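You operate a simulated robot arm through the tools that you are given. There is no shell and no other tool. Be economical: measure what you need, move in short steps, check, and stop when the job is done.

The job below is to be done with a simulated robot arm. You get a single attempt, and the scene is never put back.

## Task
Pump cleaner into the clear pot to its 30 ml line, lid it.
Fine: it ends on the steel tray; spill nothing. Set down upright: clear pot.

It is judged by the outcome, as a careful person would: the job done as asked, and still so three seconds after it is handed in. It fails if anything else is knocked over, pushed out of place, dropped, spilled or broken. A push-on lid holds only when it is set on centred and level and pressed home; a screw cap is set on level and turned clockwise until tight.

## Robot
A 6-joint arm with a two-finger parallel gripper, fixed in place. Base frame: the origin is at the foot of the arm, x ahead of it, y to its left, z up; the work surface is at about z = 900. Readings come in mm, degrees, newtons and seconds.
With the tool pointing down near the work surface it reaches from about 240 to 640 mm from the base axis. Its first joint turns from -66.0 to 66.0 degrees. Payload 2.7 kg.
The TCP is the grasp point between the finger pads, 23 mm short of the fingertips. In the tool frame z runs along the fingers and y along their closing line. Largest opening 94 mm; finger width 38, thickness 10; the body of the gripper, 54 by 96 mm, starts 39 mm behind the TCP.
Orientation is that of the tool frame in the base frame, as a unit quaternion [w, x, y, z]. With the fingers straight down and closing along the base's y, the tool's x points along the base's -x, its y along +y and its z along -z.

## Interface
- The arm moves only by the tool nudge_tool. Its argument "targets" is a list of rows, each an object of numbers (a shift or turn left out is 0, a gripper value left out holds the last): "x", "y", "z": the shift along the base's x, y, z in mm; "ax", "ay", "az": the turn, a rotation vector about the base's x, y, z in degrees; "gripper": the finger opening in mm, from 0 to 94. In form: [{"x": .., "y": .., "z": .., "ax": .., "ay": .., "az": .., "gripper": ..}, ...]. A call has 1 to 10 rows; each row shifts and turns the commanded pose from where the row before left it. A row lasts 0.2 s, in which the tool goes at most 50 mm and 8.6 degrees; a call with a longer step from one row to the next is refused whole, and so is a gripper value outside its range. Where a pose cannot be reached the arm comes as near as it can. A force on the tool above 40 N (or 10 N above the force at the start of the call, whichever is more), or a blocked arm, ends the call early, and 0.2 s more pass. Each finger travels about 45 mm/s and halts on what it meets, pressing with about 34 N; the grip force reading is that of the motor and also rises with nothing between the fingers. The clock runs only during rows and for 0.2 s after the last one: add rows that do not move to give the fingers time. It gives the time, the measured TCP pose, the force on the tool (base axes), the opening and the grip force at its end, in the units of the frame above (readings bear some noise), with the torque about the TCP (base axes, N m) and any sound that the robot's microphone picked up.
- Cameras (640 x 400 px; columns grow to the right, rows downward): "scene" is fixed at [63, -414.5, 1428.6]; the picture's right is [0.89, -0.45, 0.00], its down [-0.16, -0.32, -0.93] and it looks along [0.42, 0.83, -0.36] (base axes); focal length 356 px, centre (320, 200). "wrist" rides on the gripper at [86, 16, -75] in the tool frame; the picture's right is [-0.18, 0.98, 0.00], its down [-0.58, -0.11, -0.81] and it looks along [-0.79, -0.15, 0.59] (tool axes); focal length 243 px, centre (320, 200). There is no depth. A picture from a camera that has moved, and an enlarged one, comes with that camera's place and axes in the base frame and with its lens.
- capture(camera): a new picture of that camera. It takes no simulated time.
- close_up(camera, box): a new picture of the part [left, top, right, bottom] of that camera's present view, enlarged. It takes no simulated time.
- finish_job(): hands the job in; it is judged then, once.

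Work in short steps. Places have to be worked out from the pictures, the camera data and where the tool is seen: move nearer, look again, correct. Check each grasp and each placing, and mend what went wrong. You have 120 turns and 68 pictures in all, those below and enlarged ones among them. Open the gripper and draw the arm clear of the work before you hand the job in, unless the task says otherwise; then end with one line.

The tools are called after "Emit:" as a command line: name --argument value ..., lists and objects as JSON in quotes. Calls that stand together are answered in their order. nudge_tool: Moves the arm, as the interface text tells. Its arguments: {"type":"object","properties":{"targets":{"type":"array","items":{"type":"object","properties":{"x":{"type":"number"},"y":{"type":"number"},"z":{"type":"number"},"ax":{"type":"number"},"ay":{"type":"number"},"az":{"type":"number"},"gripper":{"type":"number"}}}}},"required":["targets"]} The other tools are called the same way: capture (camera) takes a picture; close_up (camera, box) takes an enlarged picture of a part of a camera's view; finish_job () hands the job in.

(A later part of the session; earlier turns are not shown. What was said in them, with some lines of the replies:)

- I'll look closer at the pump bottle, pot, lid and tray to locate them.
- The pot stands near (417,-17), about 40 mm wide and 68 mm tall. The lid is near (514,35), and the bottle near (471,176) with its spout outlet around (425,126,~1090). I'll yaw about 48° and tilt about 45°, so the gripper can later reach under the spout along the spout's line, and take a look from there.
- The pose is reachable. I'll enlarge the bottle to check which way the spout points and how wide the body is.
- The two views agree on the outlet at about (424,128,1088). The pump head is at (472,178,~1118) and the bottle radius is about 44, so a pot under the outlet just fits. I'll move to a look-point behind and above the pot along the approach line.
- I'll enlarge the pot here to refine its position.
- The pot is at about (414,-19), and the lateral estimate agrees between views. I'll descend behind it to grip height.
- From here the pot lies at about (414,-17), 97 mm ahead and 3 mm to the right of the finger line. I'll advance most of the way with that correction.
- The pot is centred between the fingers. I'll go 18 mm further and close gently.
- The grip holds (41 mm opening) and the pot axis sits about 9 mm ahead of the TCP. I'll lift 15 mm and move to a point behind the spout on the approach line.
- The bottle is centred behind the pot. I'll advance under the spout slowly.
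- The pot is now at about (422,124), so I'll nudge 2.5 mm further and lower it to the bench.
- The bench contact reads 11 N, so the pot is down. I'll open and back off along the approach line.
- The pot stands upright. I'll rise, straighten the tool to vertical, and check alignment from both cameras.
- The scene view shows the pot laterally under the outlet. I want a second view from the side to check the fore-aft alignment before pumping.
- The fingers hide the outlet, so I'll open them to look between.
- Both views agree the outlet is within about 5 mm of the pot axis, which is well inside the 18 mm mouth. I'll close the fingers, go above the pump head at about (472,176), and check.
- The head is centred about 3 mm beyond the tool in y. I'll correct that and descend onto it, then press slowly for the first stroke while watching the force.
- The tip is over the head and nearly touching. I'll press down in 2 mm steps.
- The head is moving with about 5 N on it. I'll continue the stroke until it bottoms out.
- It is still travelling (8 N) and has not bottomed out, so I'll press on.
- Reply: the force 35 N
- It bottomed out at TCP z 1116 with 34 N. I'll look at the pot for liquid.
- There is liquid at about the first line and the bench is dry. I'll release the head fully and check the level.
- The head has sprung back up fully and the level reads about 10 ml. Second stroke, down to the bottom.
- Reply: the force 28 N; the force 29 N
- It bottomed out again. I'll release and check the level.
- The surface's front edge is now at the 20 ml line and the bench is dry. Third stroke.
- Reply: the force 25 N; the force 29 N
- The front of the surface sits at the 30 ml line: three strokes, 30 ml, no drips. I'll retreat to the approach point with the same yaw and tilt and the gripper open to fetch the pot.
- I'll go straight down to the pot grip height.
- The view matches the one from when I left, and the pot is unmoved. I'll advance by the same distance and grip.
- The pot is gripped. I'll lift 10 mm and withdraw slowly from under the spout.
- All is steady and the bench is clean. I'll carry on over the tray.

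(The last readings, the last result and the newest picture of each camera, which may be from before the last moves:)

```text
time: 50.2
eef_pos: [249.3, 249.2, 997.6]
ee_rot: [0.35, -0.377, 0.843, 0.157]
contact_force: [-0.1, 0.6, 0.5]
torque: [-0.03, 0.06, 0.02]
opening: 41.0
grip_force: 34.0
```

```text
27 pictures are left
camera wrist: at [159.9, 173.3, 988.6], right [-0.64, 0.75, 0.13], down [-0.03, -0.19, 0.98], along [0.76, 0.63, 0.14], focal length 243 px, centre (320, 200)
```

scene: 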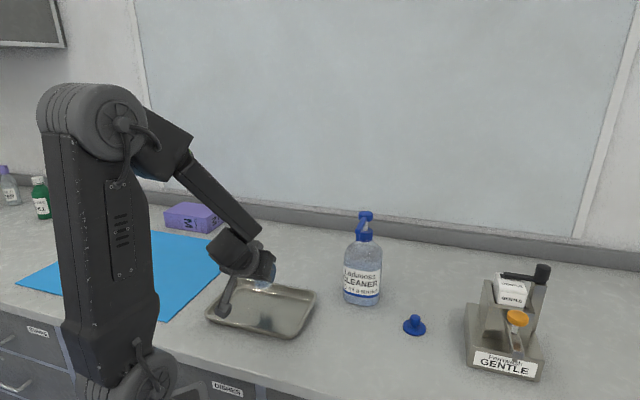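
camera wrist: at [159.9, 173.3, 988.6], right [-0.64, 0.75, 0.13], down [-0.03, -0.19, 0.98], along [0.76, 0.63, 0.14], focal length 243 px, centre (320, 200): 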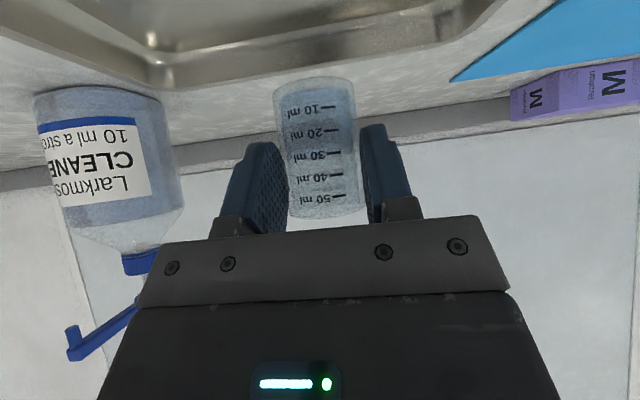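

The pot is over the tray at about (255,256). I'll shift back 12 mm so the wrist camera stays clear of the near rim, then lower to just above the floor.

Emit:
nudge_tool --targets '[{"x": -4, "y": -4.3}, {"x": -4.3, "y": -4.4}, {"z": -5}, {"z": -10}, {"z": -10}, {"z": -8}, {"z": -5}, {"z": -3}, {"z": -2}]'

Emit:
capture --camera "wrist"

Emit:
close_up --camera "scene" --box '[190, 220, 340, 350]'

```text
time: 52.2
eef_pos: [240.7, 238.7, 954.7]
ee_rot: [0.35, -0.376, 0.844, 0.156]
contact_force: [-0.4, 0.5, -2.0]
torque: [0.02, -0.01, 0.03]
opening: 41.0
grip_force: 34.2
```

```text
26 pictures are left
camera wrist: at [152.1, 164.1, 945.7], right [-0.64, 0.75, 0.13], down [-0.03, -0.19, 0.98], along [0.76, 0.63, 0.14], focal length 243 px, centre (320, 200)
```

wrist: 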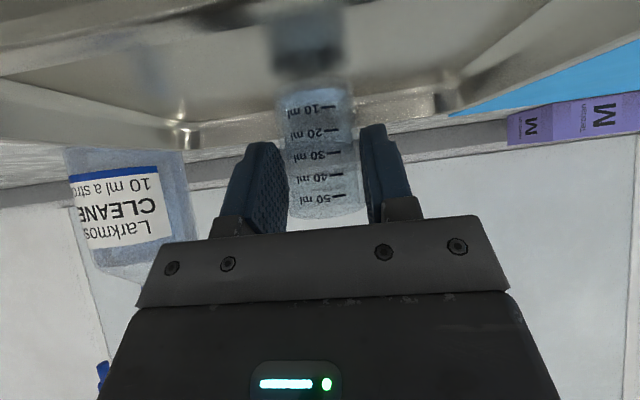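

```text
3.08 times, centred on (265, 285) of scene
camera zoom: at [63.0, -414.5, 1428.6], right [0.89, -0.45, 0.0], down [-0.16, -0.32, -0.93], along [0.42, 0.83, -0.36], focal length 1096 px, centre (489, -62)
```

zoom: 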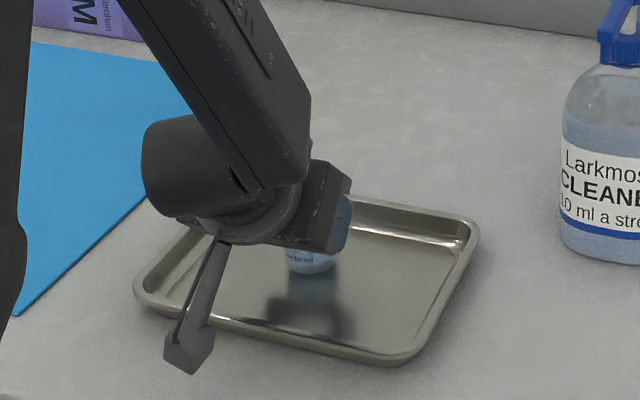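

The pot is about 8 mm above the tray floor and the camera block is clear of the rim. I'll lower in small steps, feeling for contact.

Emit:
nudge_tool --targets '[{"z": -2}, {"z": -1.5}, {"z": -1.5}]'

Emit:
nudge_tool --targets '[{"z": -1}, {"z": -1}]'

```text
time: 53.0
eef_pos: [241.3, 239.8, 950.3]
ee_rot: [0.352, -0.376, 0.843, 0.157]
contact_force: [-0.7, -1.8, 6.7]
torque: [-0.05, 0.04, 0.01]
opening: 40.9
grip_force: 34.5
```

```text
time: 53.6
eef_pos: [242.5, 241.5, 949.2]
ee_rot: [0.353, -0.375, 0.843, 0.157]
contact_force: [0.3, -3.9, 21.2]
torque: [-0.03, -0.3, -0.1]
opening: 41.0
grip_force: 33.9
```

The pot is on the tray floor. I'll ease off 1.5 mm, open, and check.

Emit:
nudge_tool --targets '[{"z": 1.5}, {"gripper": 46}, {"gripper": 56}, {"gripper": 64}, {"gripper": 64}]'

Emit:
capture --camera "wrist"

```text
time: 54.8
eef_pos: [240.4, 239.1, 950.2]
ee_rot: [0.35, -0.376, 0.843, 0.156]
contact_force: [0.0, -0.6, 0.7]
torque: [-0.01, 0.0, -0.01]
opening: 63.9
grip_force: 0.1
```

```text
24 pictures are left
camera wrist: at [152.2, 164.4, 939.9], right [-0.64, 0.75, 0.13], down [-0.03, -0.19, 0.98], along [0.76, 0.63, 0.14], focal length 243 px, centre (320, 200)
```

wrist: 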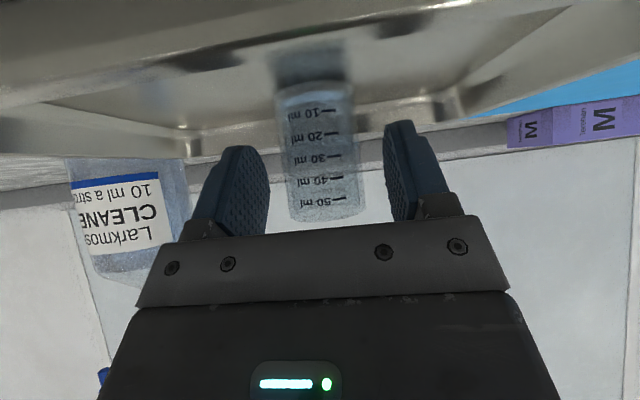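

The pot is upright and free. I'll rise straight up, then return the tool to vertical on the way to the lid.

Emit:
nudge_tool --targets '[{"z": 10}, {"z": 20}, {"z": 30}, {"z": 40}, {"z": 40}]'

Emit:
nudge_tool --targets '[{"ax": -5.57, "ay": 5.02, "x": 15, "y": -20, "z": 5}, {"ax": -5.57, "ay": 5.02, "x": 15, "y": -20, "z": 5}, {"ax": -5.57, "ay": 5.02, "x": 15, "y": -20, "z": 5}, {"ax": -5.57, "ay": 5.02, "x": 15, "y": -20, "z": 5}, {"ax": -5.57, "ay": 5.02, "x": 15, "y": -20, "z": 5}, {"ax": -5.57, "ay": 5.02, "x": 15, "y": -20, "z": 5}]'

Emit:
close_up --camera "scene" --box '[190, 240, 340, 350]'

```text
time: 56.0
eef_pos: [239.3, 238.4, 1003.1]
ee_rot: [0.347, -0.378, 0.844, 0.158]
contact_force: [0.1, 0.1, 0.6]
torque: [0.04, 0.01, -0.01]
opening: 63.9
grip_force: 0.1
out of reach, approached as far as the arm can: row 3, 4, 5
```

```text
time: 57.4
eef_pos: [320.0, 114.6, 1019.9]
ee_rot: [0.022, -0.406, 0.913, 0.015]
contact_force: [0.1, -0.3, -0.4]
torque: [0.01, 0.01, -0.01]
opening: 64.1
grip_force: 0.1
out of reach, approached as far as the arm can: row 1
```

```text
3.64 times, centred on (265, 295) of scene
camera zoom: at [63.0, -414.5, 1428.6], right [0.89, -0.45, 0.0], down [-0.16, -0.32, -0.93], along [0.42, 0.83, -0.36], focal length 1296 px, centre (520, -146)
```

zoom: 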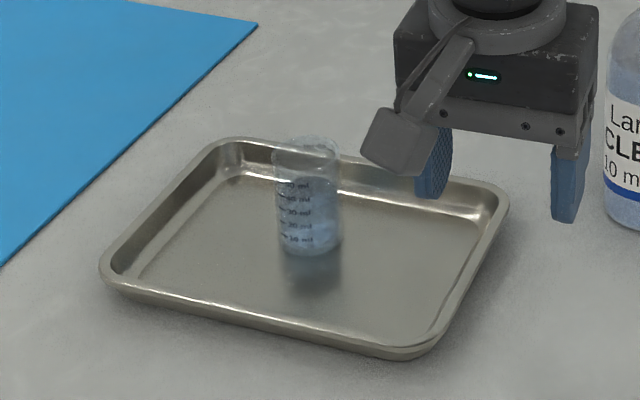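

The pot stands upright on the tray with its contents intact. I'll level the residual 3° tilt and travel around to above the lid.

Emit:
nudge_tool --targets '[{"ax": -2.57, "ay": 1.6, "z": 25, "y": -10}, {"x": 5, "y": -42, "z": 10}, {"x": 5, "y": -42}, {"x": 38, "y": 2}, {"x": 42, "y": 3}, {"x": 42, "y": 3}, {"x": 42, "y": 3}]'

Emit:
capture --camera "wrist"

Emit:
close_up --camera "scene" --box '[370, 240, 470, 340]'

```text
time: 59.0
eef_pos: [495.2, 31.1, 1053.9]
ee_rot: [0.002, -0.406, 0.914, -0.001]
contact_force: [0.5, 0.0, -0.1]
torque: [0.02, 0.01, -0.02]
opening: 64.1
grip_force: 0.1
```

```text
22 pictures are left
camera wrist: at [423.4, -23.7, 1128.8], right [-0.61, 0.8, 0.0], down [0.47, 0.36, 0.81], along [0.64, 0.49, -0.59], focal length 243 px, centre (320, 200)
```

wrist: 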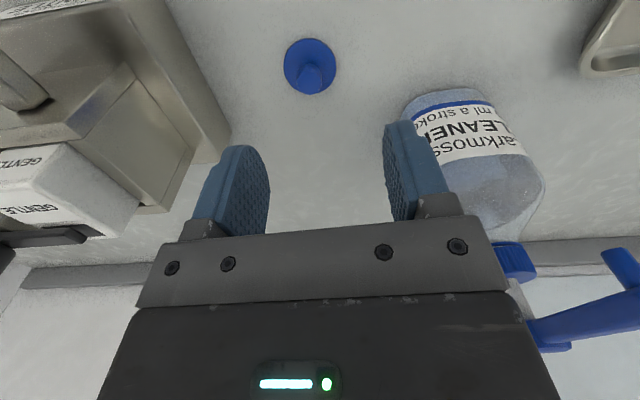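

```text
4.00 times, centred on (420, 290) of scene
camera zoom: at [63.0, -414.5, 1428.6], right [0.89, -0.45, 0.0], down [-0.16, -0.32, -0.93], along [0.42, 0.83, -0.36], focal length 1426 px, centre (-80, -160)
```

zoom: 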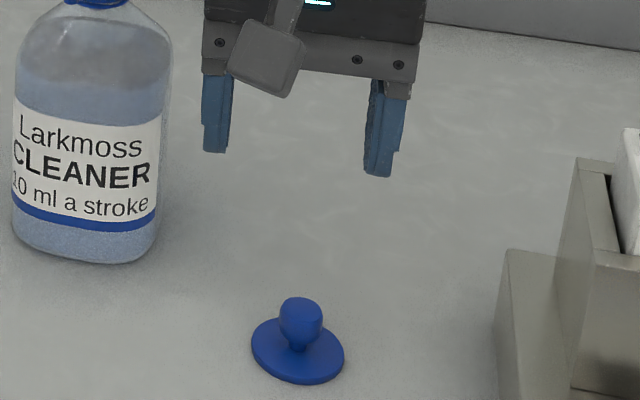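

The lid is at about (512.5,33.5). I'll centre over it, descend to z≈985 and look again.

Emit:
nudge_tool --targets '[{"x": 17.3, "y": 2.4}, {"z": -25}, {"z": -25}, {"z": -20}]'

Emit:
capture --camera "wrist"

Emit:
close_up --camera "scene" --box '[370, 260, 470, 340]'

```text
time: 60.0
eef_pos: [509.5, 33.0, 984.4]
ee_rot: [0.002, -0.406, 0.914, 0.0]
contact_force: [0.5, -1.1, -0.1]
torque: [0.02, 0.02, 0.02]
opening: 63.9
grip_force: 0.2
```

```text
20 pictures are left
camera wrist: at [439.3, -21.6, 1058.3], right [-0.61, 0.8, 0.0], down [0.47, 0.36, 0.81], along [0.64, 0.49, -0.59], focal length 243 px, centre (320, 200)
```

wrist: 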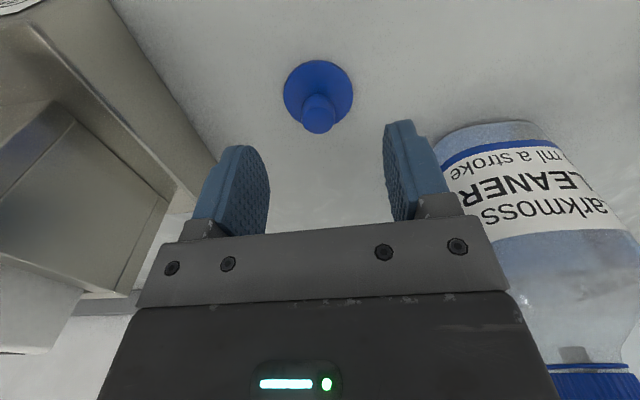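

```text
5.00 times, centred on (420, 300) of scene
camera zoom: at [63.0, -414.5, 1428.6], right [0.89, -0.45, 0.0], down [-0.16, -0.32, -0.93], along [0.42, 0.83, -0.36], focal length 1782 px, centre (-180, -300)
```

zoom: 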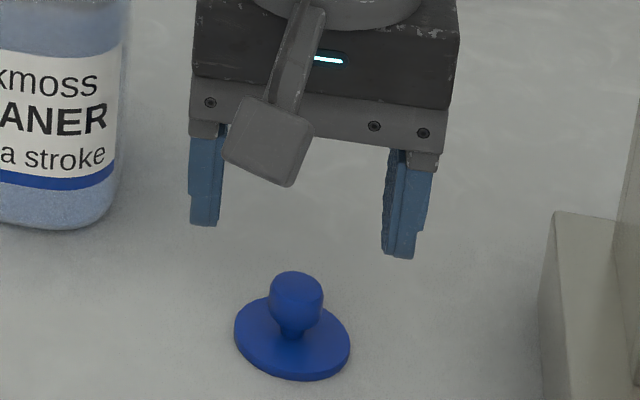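

The lid is centred laterally between the fingers. I'll descend so the tips straddle the knob just above the flange, then close.

Emit:
nudge_tool --targets '[{"x": 1.5, "z": -15}, {"z": -15}, {"z": -12}, {"z": -6}, {"z": 0}]'

Emit:
close_up --camera "scene" --box '[370, 270, 470, 350]'

```text
time: 61.2
eef_pos: [512.6, 33.9, 938.0]
ee_rot: [0.002, -0.407, 0.913, 0.0]
contact_force: [-0.2, 0.2, 0.5]
torque: [-0.04, -0.02, 0.0]
opening: 64.0
grip_force: 0.1
```

```text
5.00 times, centred on (420, 310) of scene
camera zoom: at [63.0, -414.5, 1428.6], right [0.89, -0.45, 0.0], down [-0.16, -0.32, -0.93], along [0.42, 0.83, -0.36], focal length 1782 px, centre (-180, -350)
```

zoom: 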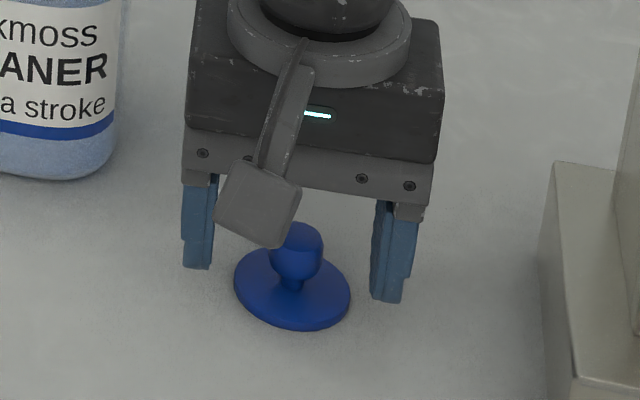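

The fingers straddle the knob with the tips about 6 mm above the flange. I'll lower 2 mm and close on it.

Emit:
nudge_tool --targets '[{"z": -2}, {"gripper": 45}, {"gripper": 30}, {"gripper": 20}, {"gripper": 15}, {"gripper": 15}, {"gripper": 15}]'

Emit:
close_up --camera "scene" --box '[370, 270, 470, 350]'

```text
time: 62.8
eef_pos: [512.4, 33.2, 935.1]
ee_rot: [0.002, -0.407, 0.913, -0.001]
contact_force: [1.3, 0.4, 0.3]
torque: [-0.01, 0.01, -0.03]
opening: 20.2
grip_force: 34.3
```

```text
5.00 times, centred on (420, 310) of scene
camera zoom: at [63.0, -414.5, 1428.6], right [0.89, -0.45, 0.0], down [-0.16, -0.32, -0.93], along [0.42, 0.83, -0.36], focal length 1782 px, centre (-180, -350)
```

zoom: 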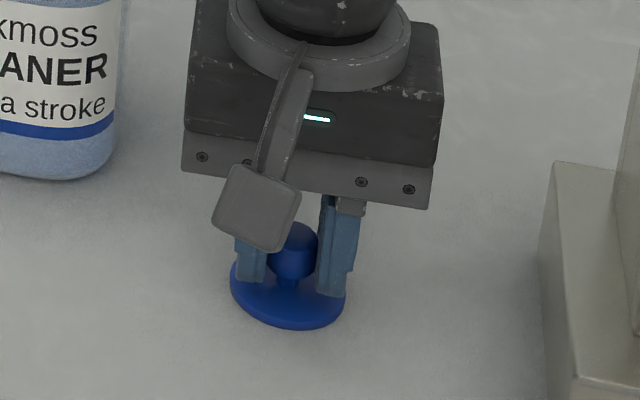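

I have the knob (20 mm). I'll lift and check that the lid hangs level, and where its axis lies relative to the TCP.

Emit:
nudge_tool --targets '[{"z": 8}, {"z": 25}, {"z": 35}, {"z": 40}, {"z": 17}, {"z": 0}]'

Emit:
close_up --camera "wrist" --box '[240, 60, 400, 240]'

Emit:
close_up --camera "scene" --box '[370, 200, 470, 280]'

```text
time: 64.2
eef_pos: [513.7, 35.0, 1059.1]
ee_rot: [0.003, -0.407, 0.914, 0.0]
contact_force: [0.0, 0.4, 0.2]
torque: [-0.03, 0.04, 0.02]
opening: 20.2
grip_force: 33.8
```

```text
2.22 times, centred on (320, 150) of wrist
camera zoom: at [440.9, -20.7, 1134.0], right [-0.61, 0.79, 0.0], down [0.47, 0.36, 0.81], along [0.64, 0.49, -0.59], focal length 539 px, centre (320, 311)
```

zoom: 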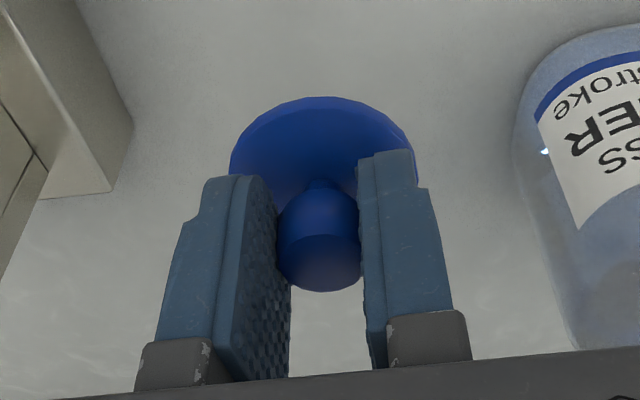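

```text
5.00 times, centred on (420, 240) of scene
camera zoom: at [63.0, -414.5, 1428.6], right [0.89, -0.45, 0.0], down [-0.16, -0.32, -0.93], along [0.42, 0.83, -0.36], focal length 1782 px, centre (-180, 0)
```

zoom: 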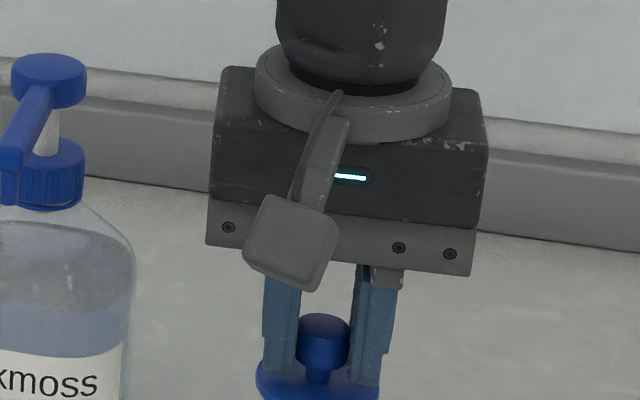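

The lid hangs level, with its axis within about 2 mm of the TCP. I'll carry it back around the bottle to above the pot at about (246,246).

Emit:
nudge_tool --targets '[{"x": -30, "y": -3}, {"x": -44, "y": -3}, {"x": -44, "y": -3}, {"x": -44, "y": -3}, {"x": -22, "y": 10}, {"x": -15, "y": 40}, {"x": -20, "y": 45}, {"x": -20, "y": 45}, {"x": -18, "y": 45}, {"x": -11, "y": 38}]'

Emit:
capture --camera "wrist"

Emit:
close_up --camera "scene" --box '[210, 220, 310, 320]'

```text
time: 66.4
eef_pos: [243.6, 245.8, 1060.3]
ee_rot: [0.002, -0.407, 0.914, 0.0]
contact_force: [0.0, -0.2, -0.7]
torque: [-0.02, 0.0, -0.02]
opening: 20.4
grip_force: 33.5
```

```text
14 pictures are left
camera wrist: at [172.9, 190.8, 1133.6], right [-0.61, 0.8, 0.0], down [0.47, 0.36, 0.81], along [0.64, 0.49, -0.59], focal length 243 px, centre (320, 200)
```

wrist: 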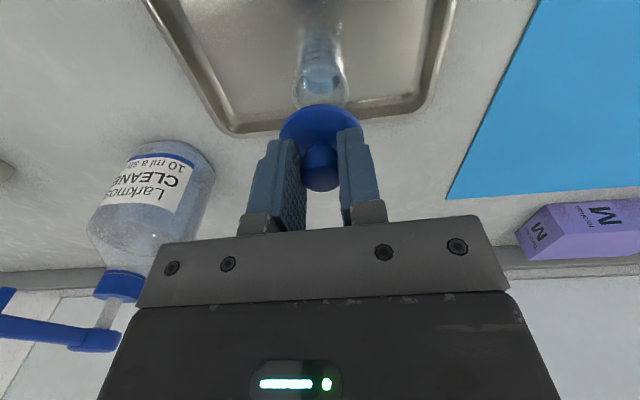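

```text
4.00 times, centred on (260, 270) of scene
camera zoom: at [63.0, -414.5, 1428.6], right [0.89, -0.45, 0.0], down [-0.16, -0.32, -0.93], along [0.42, 0.83, -0.36], focal length 1426 px, centre (560, -80)
```

zoom: 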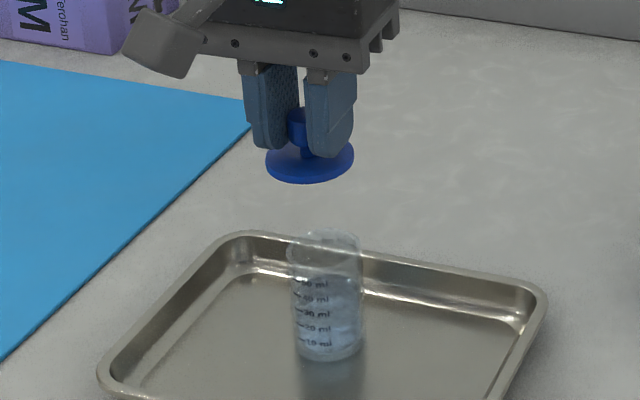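

Comparing the two views, the pot axis is about (+4.5,+3) from the lid axis. I'll correct by that, lower to about 10 mm above the rim and compare again.

Emit:
nudge_tool --targets '[{"x": 2.3, "y": 1.5, "z": -8}, {"x": 2.2, "y": 1.5, "z": -15}, {"z": -12}, {"z": -7}, {"z": 0}]'

Emit:
close_up --camera "wrist" --box '[260, 20, 380, 200]'

Emit:
close_up --camera "scene" --box '[235, 245, 295, 315]'

```text
time: 67.6
eef_pos: [249.3, 248.1, 1017.4]
ee_rot: [0.002, -0.407, 0.913, 0.0]
contact_force: [0.5, 0.2, -0.2]
torque: [0.0, 0.01, -0.01]
opening: 20.5
grip_force: 33.9
```

```text
2.22 times, centred on (320, 110) of wrist
camera zoom: at [177.6, 193.2, 1091.0], right [-0.61, 0.79, 0.0], down [0.47, 0.36, 0.81], along [0.64, 0.49, -0.59], focal length 539 px, centre (320, 400)
```

zoom: 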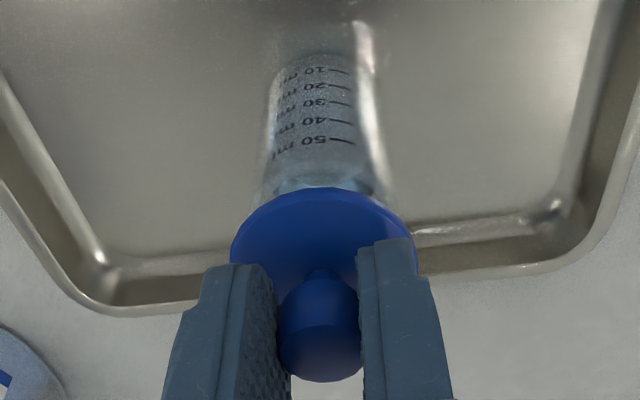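

```text
5.71 times, centred on (265, 280) of scene
camera zoom: at [63.0, -414.5, 1428.6], right [0.89, -0.45, 0.0], down [-0.16, -0.32, -0.93], along [0.42, 0.83, -0.36], focal length 2036 px, centre (634, -257)
```

zoom: 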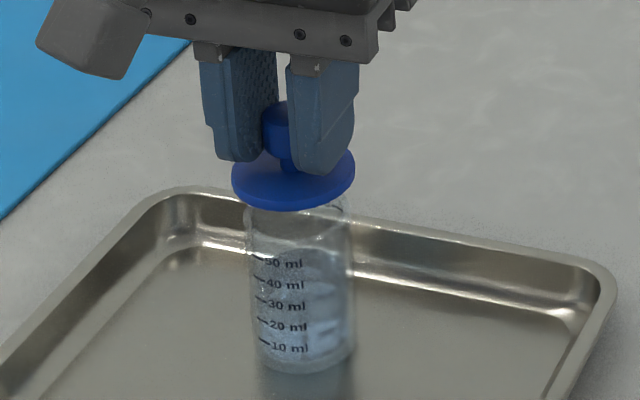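

Lateral alignment is good to about 1–2 mm. I'll zoom in on the near rim edge to check the fore-aft alignment.

Emit:
close_up --camera "wrist" --box '[290, 70, 350, 120]'

Emit:
close_up --camera "scene" --box '[255, 268, 285, 298]'

```text
8.00 times, centred on (320, 95) of wrist
camera zoom: at [177.6, 193.2, 1091.0], right [-0.61, 0.79, 0.0], down [0.47, 0.36, 0.81], along [0.64, 0.49, -0.59], focal length 1941 px, centre (320, 1040)
```

zoom: 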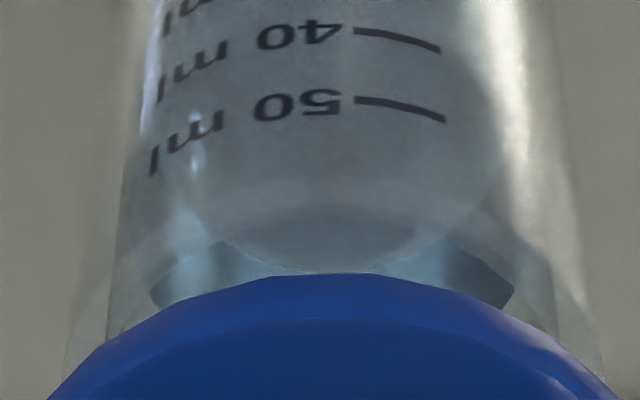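

```text
13.33 times, centred on (270, 283) of scene
camera zoom: at [63.0, -414.5, 1428.6], right [0.89, -0.45, 0.0], down [-0.16, -0.32, -0.93], along [0.42, 0.83, -0.36], focal length 4752 px, centre (987, -907)
```

zoom: 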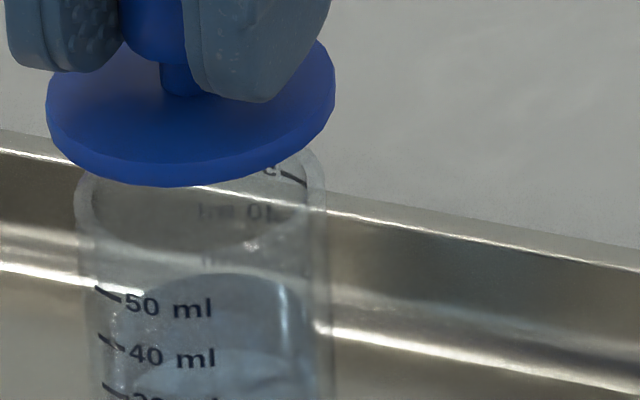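

Both views put the lid and pot axes within about 1–2 mm of each other. I'll add (+1,+0.7) and lower gently to feel the rim.

Emit:
nudge_tool --targets '[{"x": 1, "y": 0.7, "z": -4}, {"z": -3}, {"z": -2}, {"z": 0}]'

Emit:
nudge_tool --targets '[{"z": -1.5}, {"z": -1.5}]'

Emit:
close_up --camera "scene" --box '[250, 265, 290, 300]'

```text
time: 68.6
eef_pos: [249.2, 248.2, 1008.3]
ee_rot: [0.003, -0.407, 0.914, 0.0]
contact_force: [-0.1, 0.0, -0.2]
torque: [-0.01, 0.0, -0.03]
opening: 20.2
grip_force: 34.2
```

```text
time: 69.2
eef_pos: [249.6, 247.6, 1005.3]
ee_rot: [0.001, -0.407, 0.913, 0.001]
contact_force: [0.7, 0.1, 0.9]
torque: [-0.01, 0.0, 0.0]
opening: 20.0
grip_force: 34.1
```

```text
11.43 times, centred on (270, 282) of scene
camera zoom: at [63.0, -414.5, 1428.6], right [0.89, -0.45, 0.0], down [-0.16, -0.32, -0.93], along [0.42, 0.83, -0.36], focal length 4073 px, centre (891, -743)
```

zoom: 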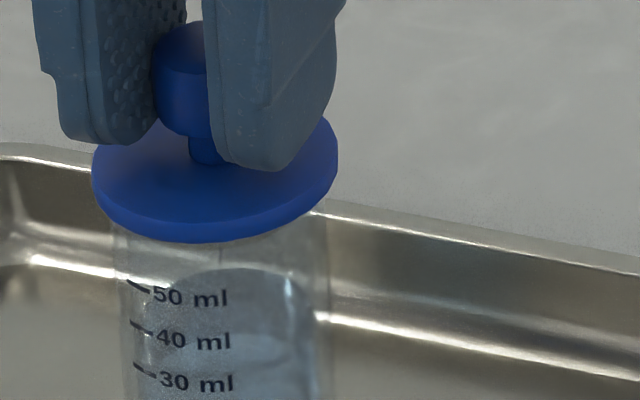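

The lid is centred over the pot and very close to the rim. I'll keep lowering to contact and press.

Emit:
nudge_tool --targets '[{"z": -1.5}, {"z": -1.5}]'

Emit:
nudge_tool --targets '[{"z": -1}, {"z": -1}]'

```text
time: 69.8
eef_pos: [250.2, 248.0, 1002.2]
ee_rot: [0.002, -0.407, 0.913, 0.0]
contact_force: [0.0, -0.3, 0.3]
torque: [0.0, 0.02, 0.03]
opening: 20.3
grip_force: 34.2
```

```text
time: 70.4
eef_pos: [250.2, 248.5, 1002.5]
ee_rot: [0.003, -0.406, 0.914, -0.001]
contact_force: [-1.7, -0.9, 12.4]
torque: [-0.06, 0.11, 0.01]
opening: 20.6
grip_force: 34.2
heard: snap
```

I heard a snap at contact. I'll press a little more to make sure it is home, then look.

Emit:
nudge_tool --targets '[{"z": -1}, {"z": -1}, {"z": 0}]'

Emit:
close_up --camera "scene" --box '[250, 260, 290, 300]'

```text
time: 71.3
eef_pos: [250.0, 248.7, 1001.2]
ee_rot: [0.005, -0.407, 0.913, 0.001]
contact_force: [-1.6, -1.9, 7.5]
torque: [-0.07, 0.05, -0.02]
opening: 20.0
grip_force: 34.1
stopped in row 3: the force on the tool passed its limit at 40 N (the readings are from after the stop); the commanded pose is now the measured one
```

```text
10.00 times, centred on (270, 280) of scene
camera zoom: at [62.9, -414.6, 1428.6], right [0.89, -0.45, 0.0], down [-0.16, -0.32, -0.93], along [0.42, 0.83, -0.36], focal length 3564 px, centre (820, -600)
```

zoom: 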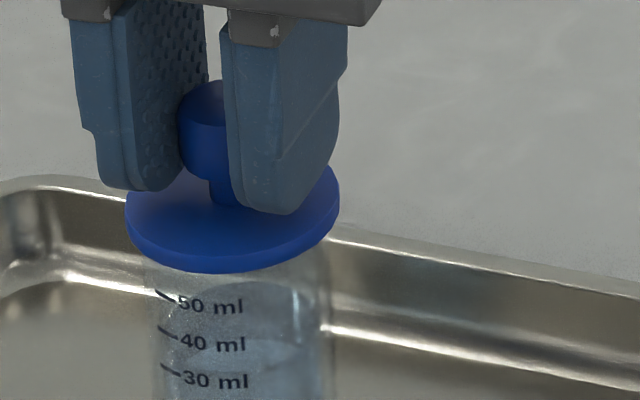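

The lid is level and has taken 40 N. I'll open the fingers evenly and rise straight up.

Emit:
nudge_tool --targets '[{"gripper": 26}, {"gripper": 34}, {"gripper": 40}, {"gripper": 40}, {"z": 5}, {"z": 15}, {"z": 30}, {"z": 40}, {"z": 40}, {"z": 30}]'

Emit:
close_up --camera "scene" --box '[240, 240, 300, 320]'

Emit:
capture --camera "scene"

```text
time: 73.5
eef_pos: [249.6, 248.8, 1161.3]
ee_rot: [0.005, -0.407, 0.913, 0.001]
contact_force: [0.0, -0.5, -0.1]
torque: [-0.02, 0.02, -0.05]
opening: 40.1
grip_force: 0.0
```

```text
5.00 times, centred on (270, 280) of scene
camera zoom: at [63.0, -414.5, 1428.6], right [0.89, -0.45, 0.0], down [-0.16, -0.32, -0.93], along [0.42, 0.83, -0.36], focal length 1782 px, centre (570, -200)
```

zoom: 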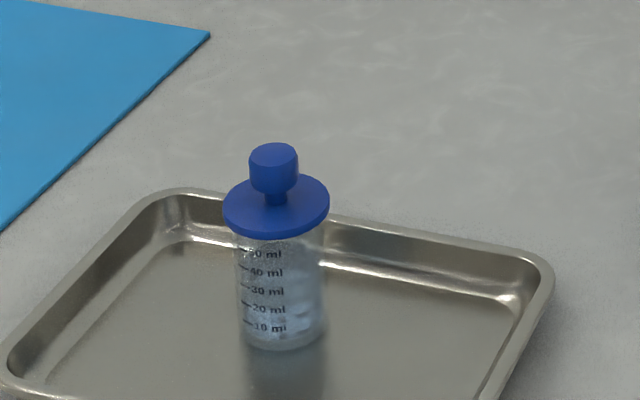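

```text
5 pictures are left
```

scene: 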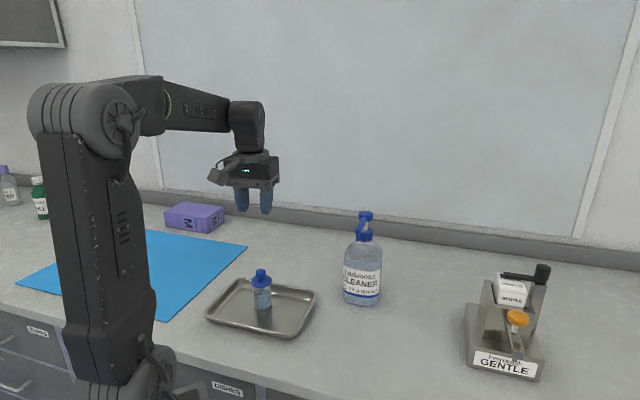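

The lidded pot stands upright on the tray, nothing is spilled, everything else is in place, and the arm is clear and open. I'll hand in.

Emit:
finish_job

```text
The job is handed in.
```

The clear pot was filled to its 30 ml line with three pump strokes, its lid was snapped on, and it now stands upright on the steel tray with no spills seen.
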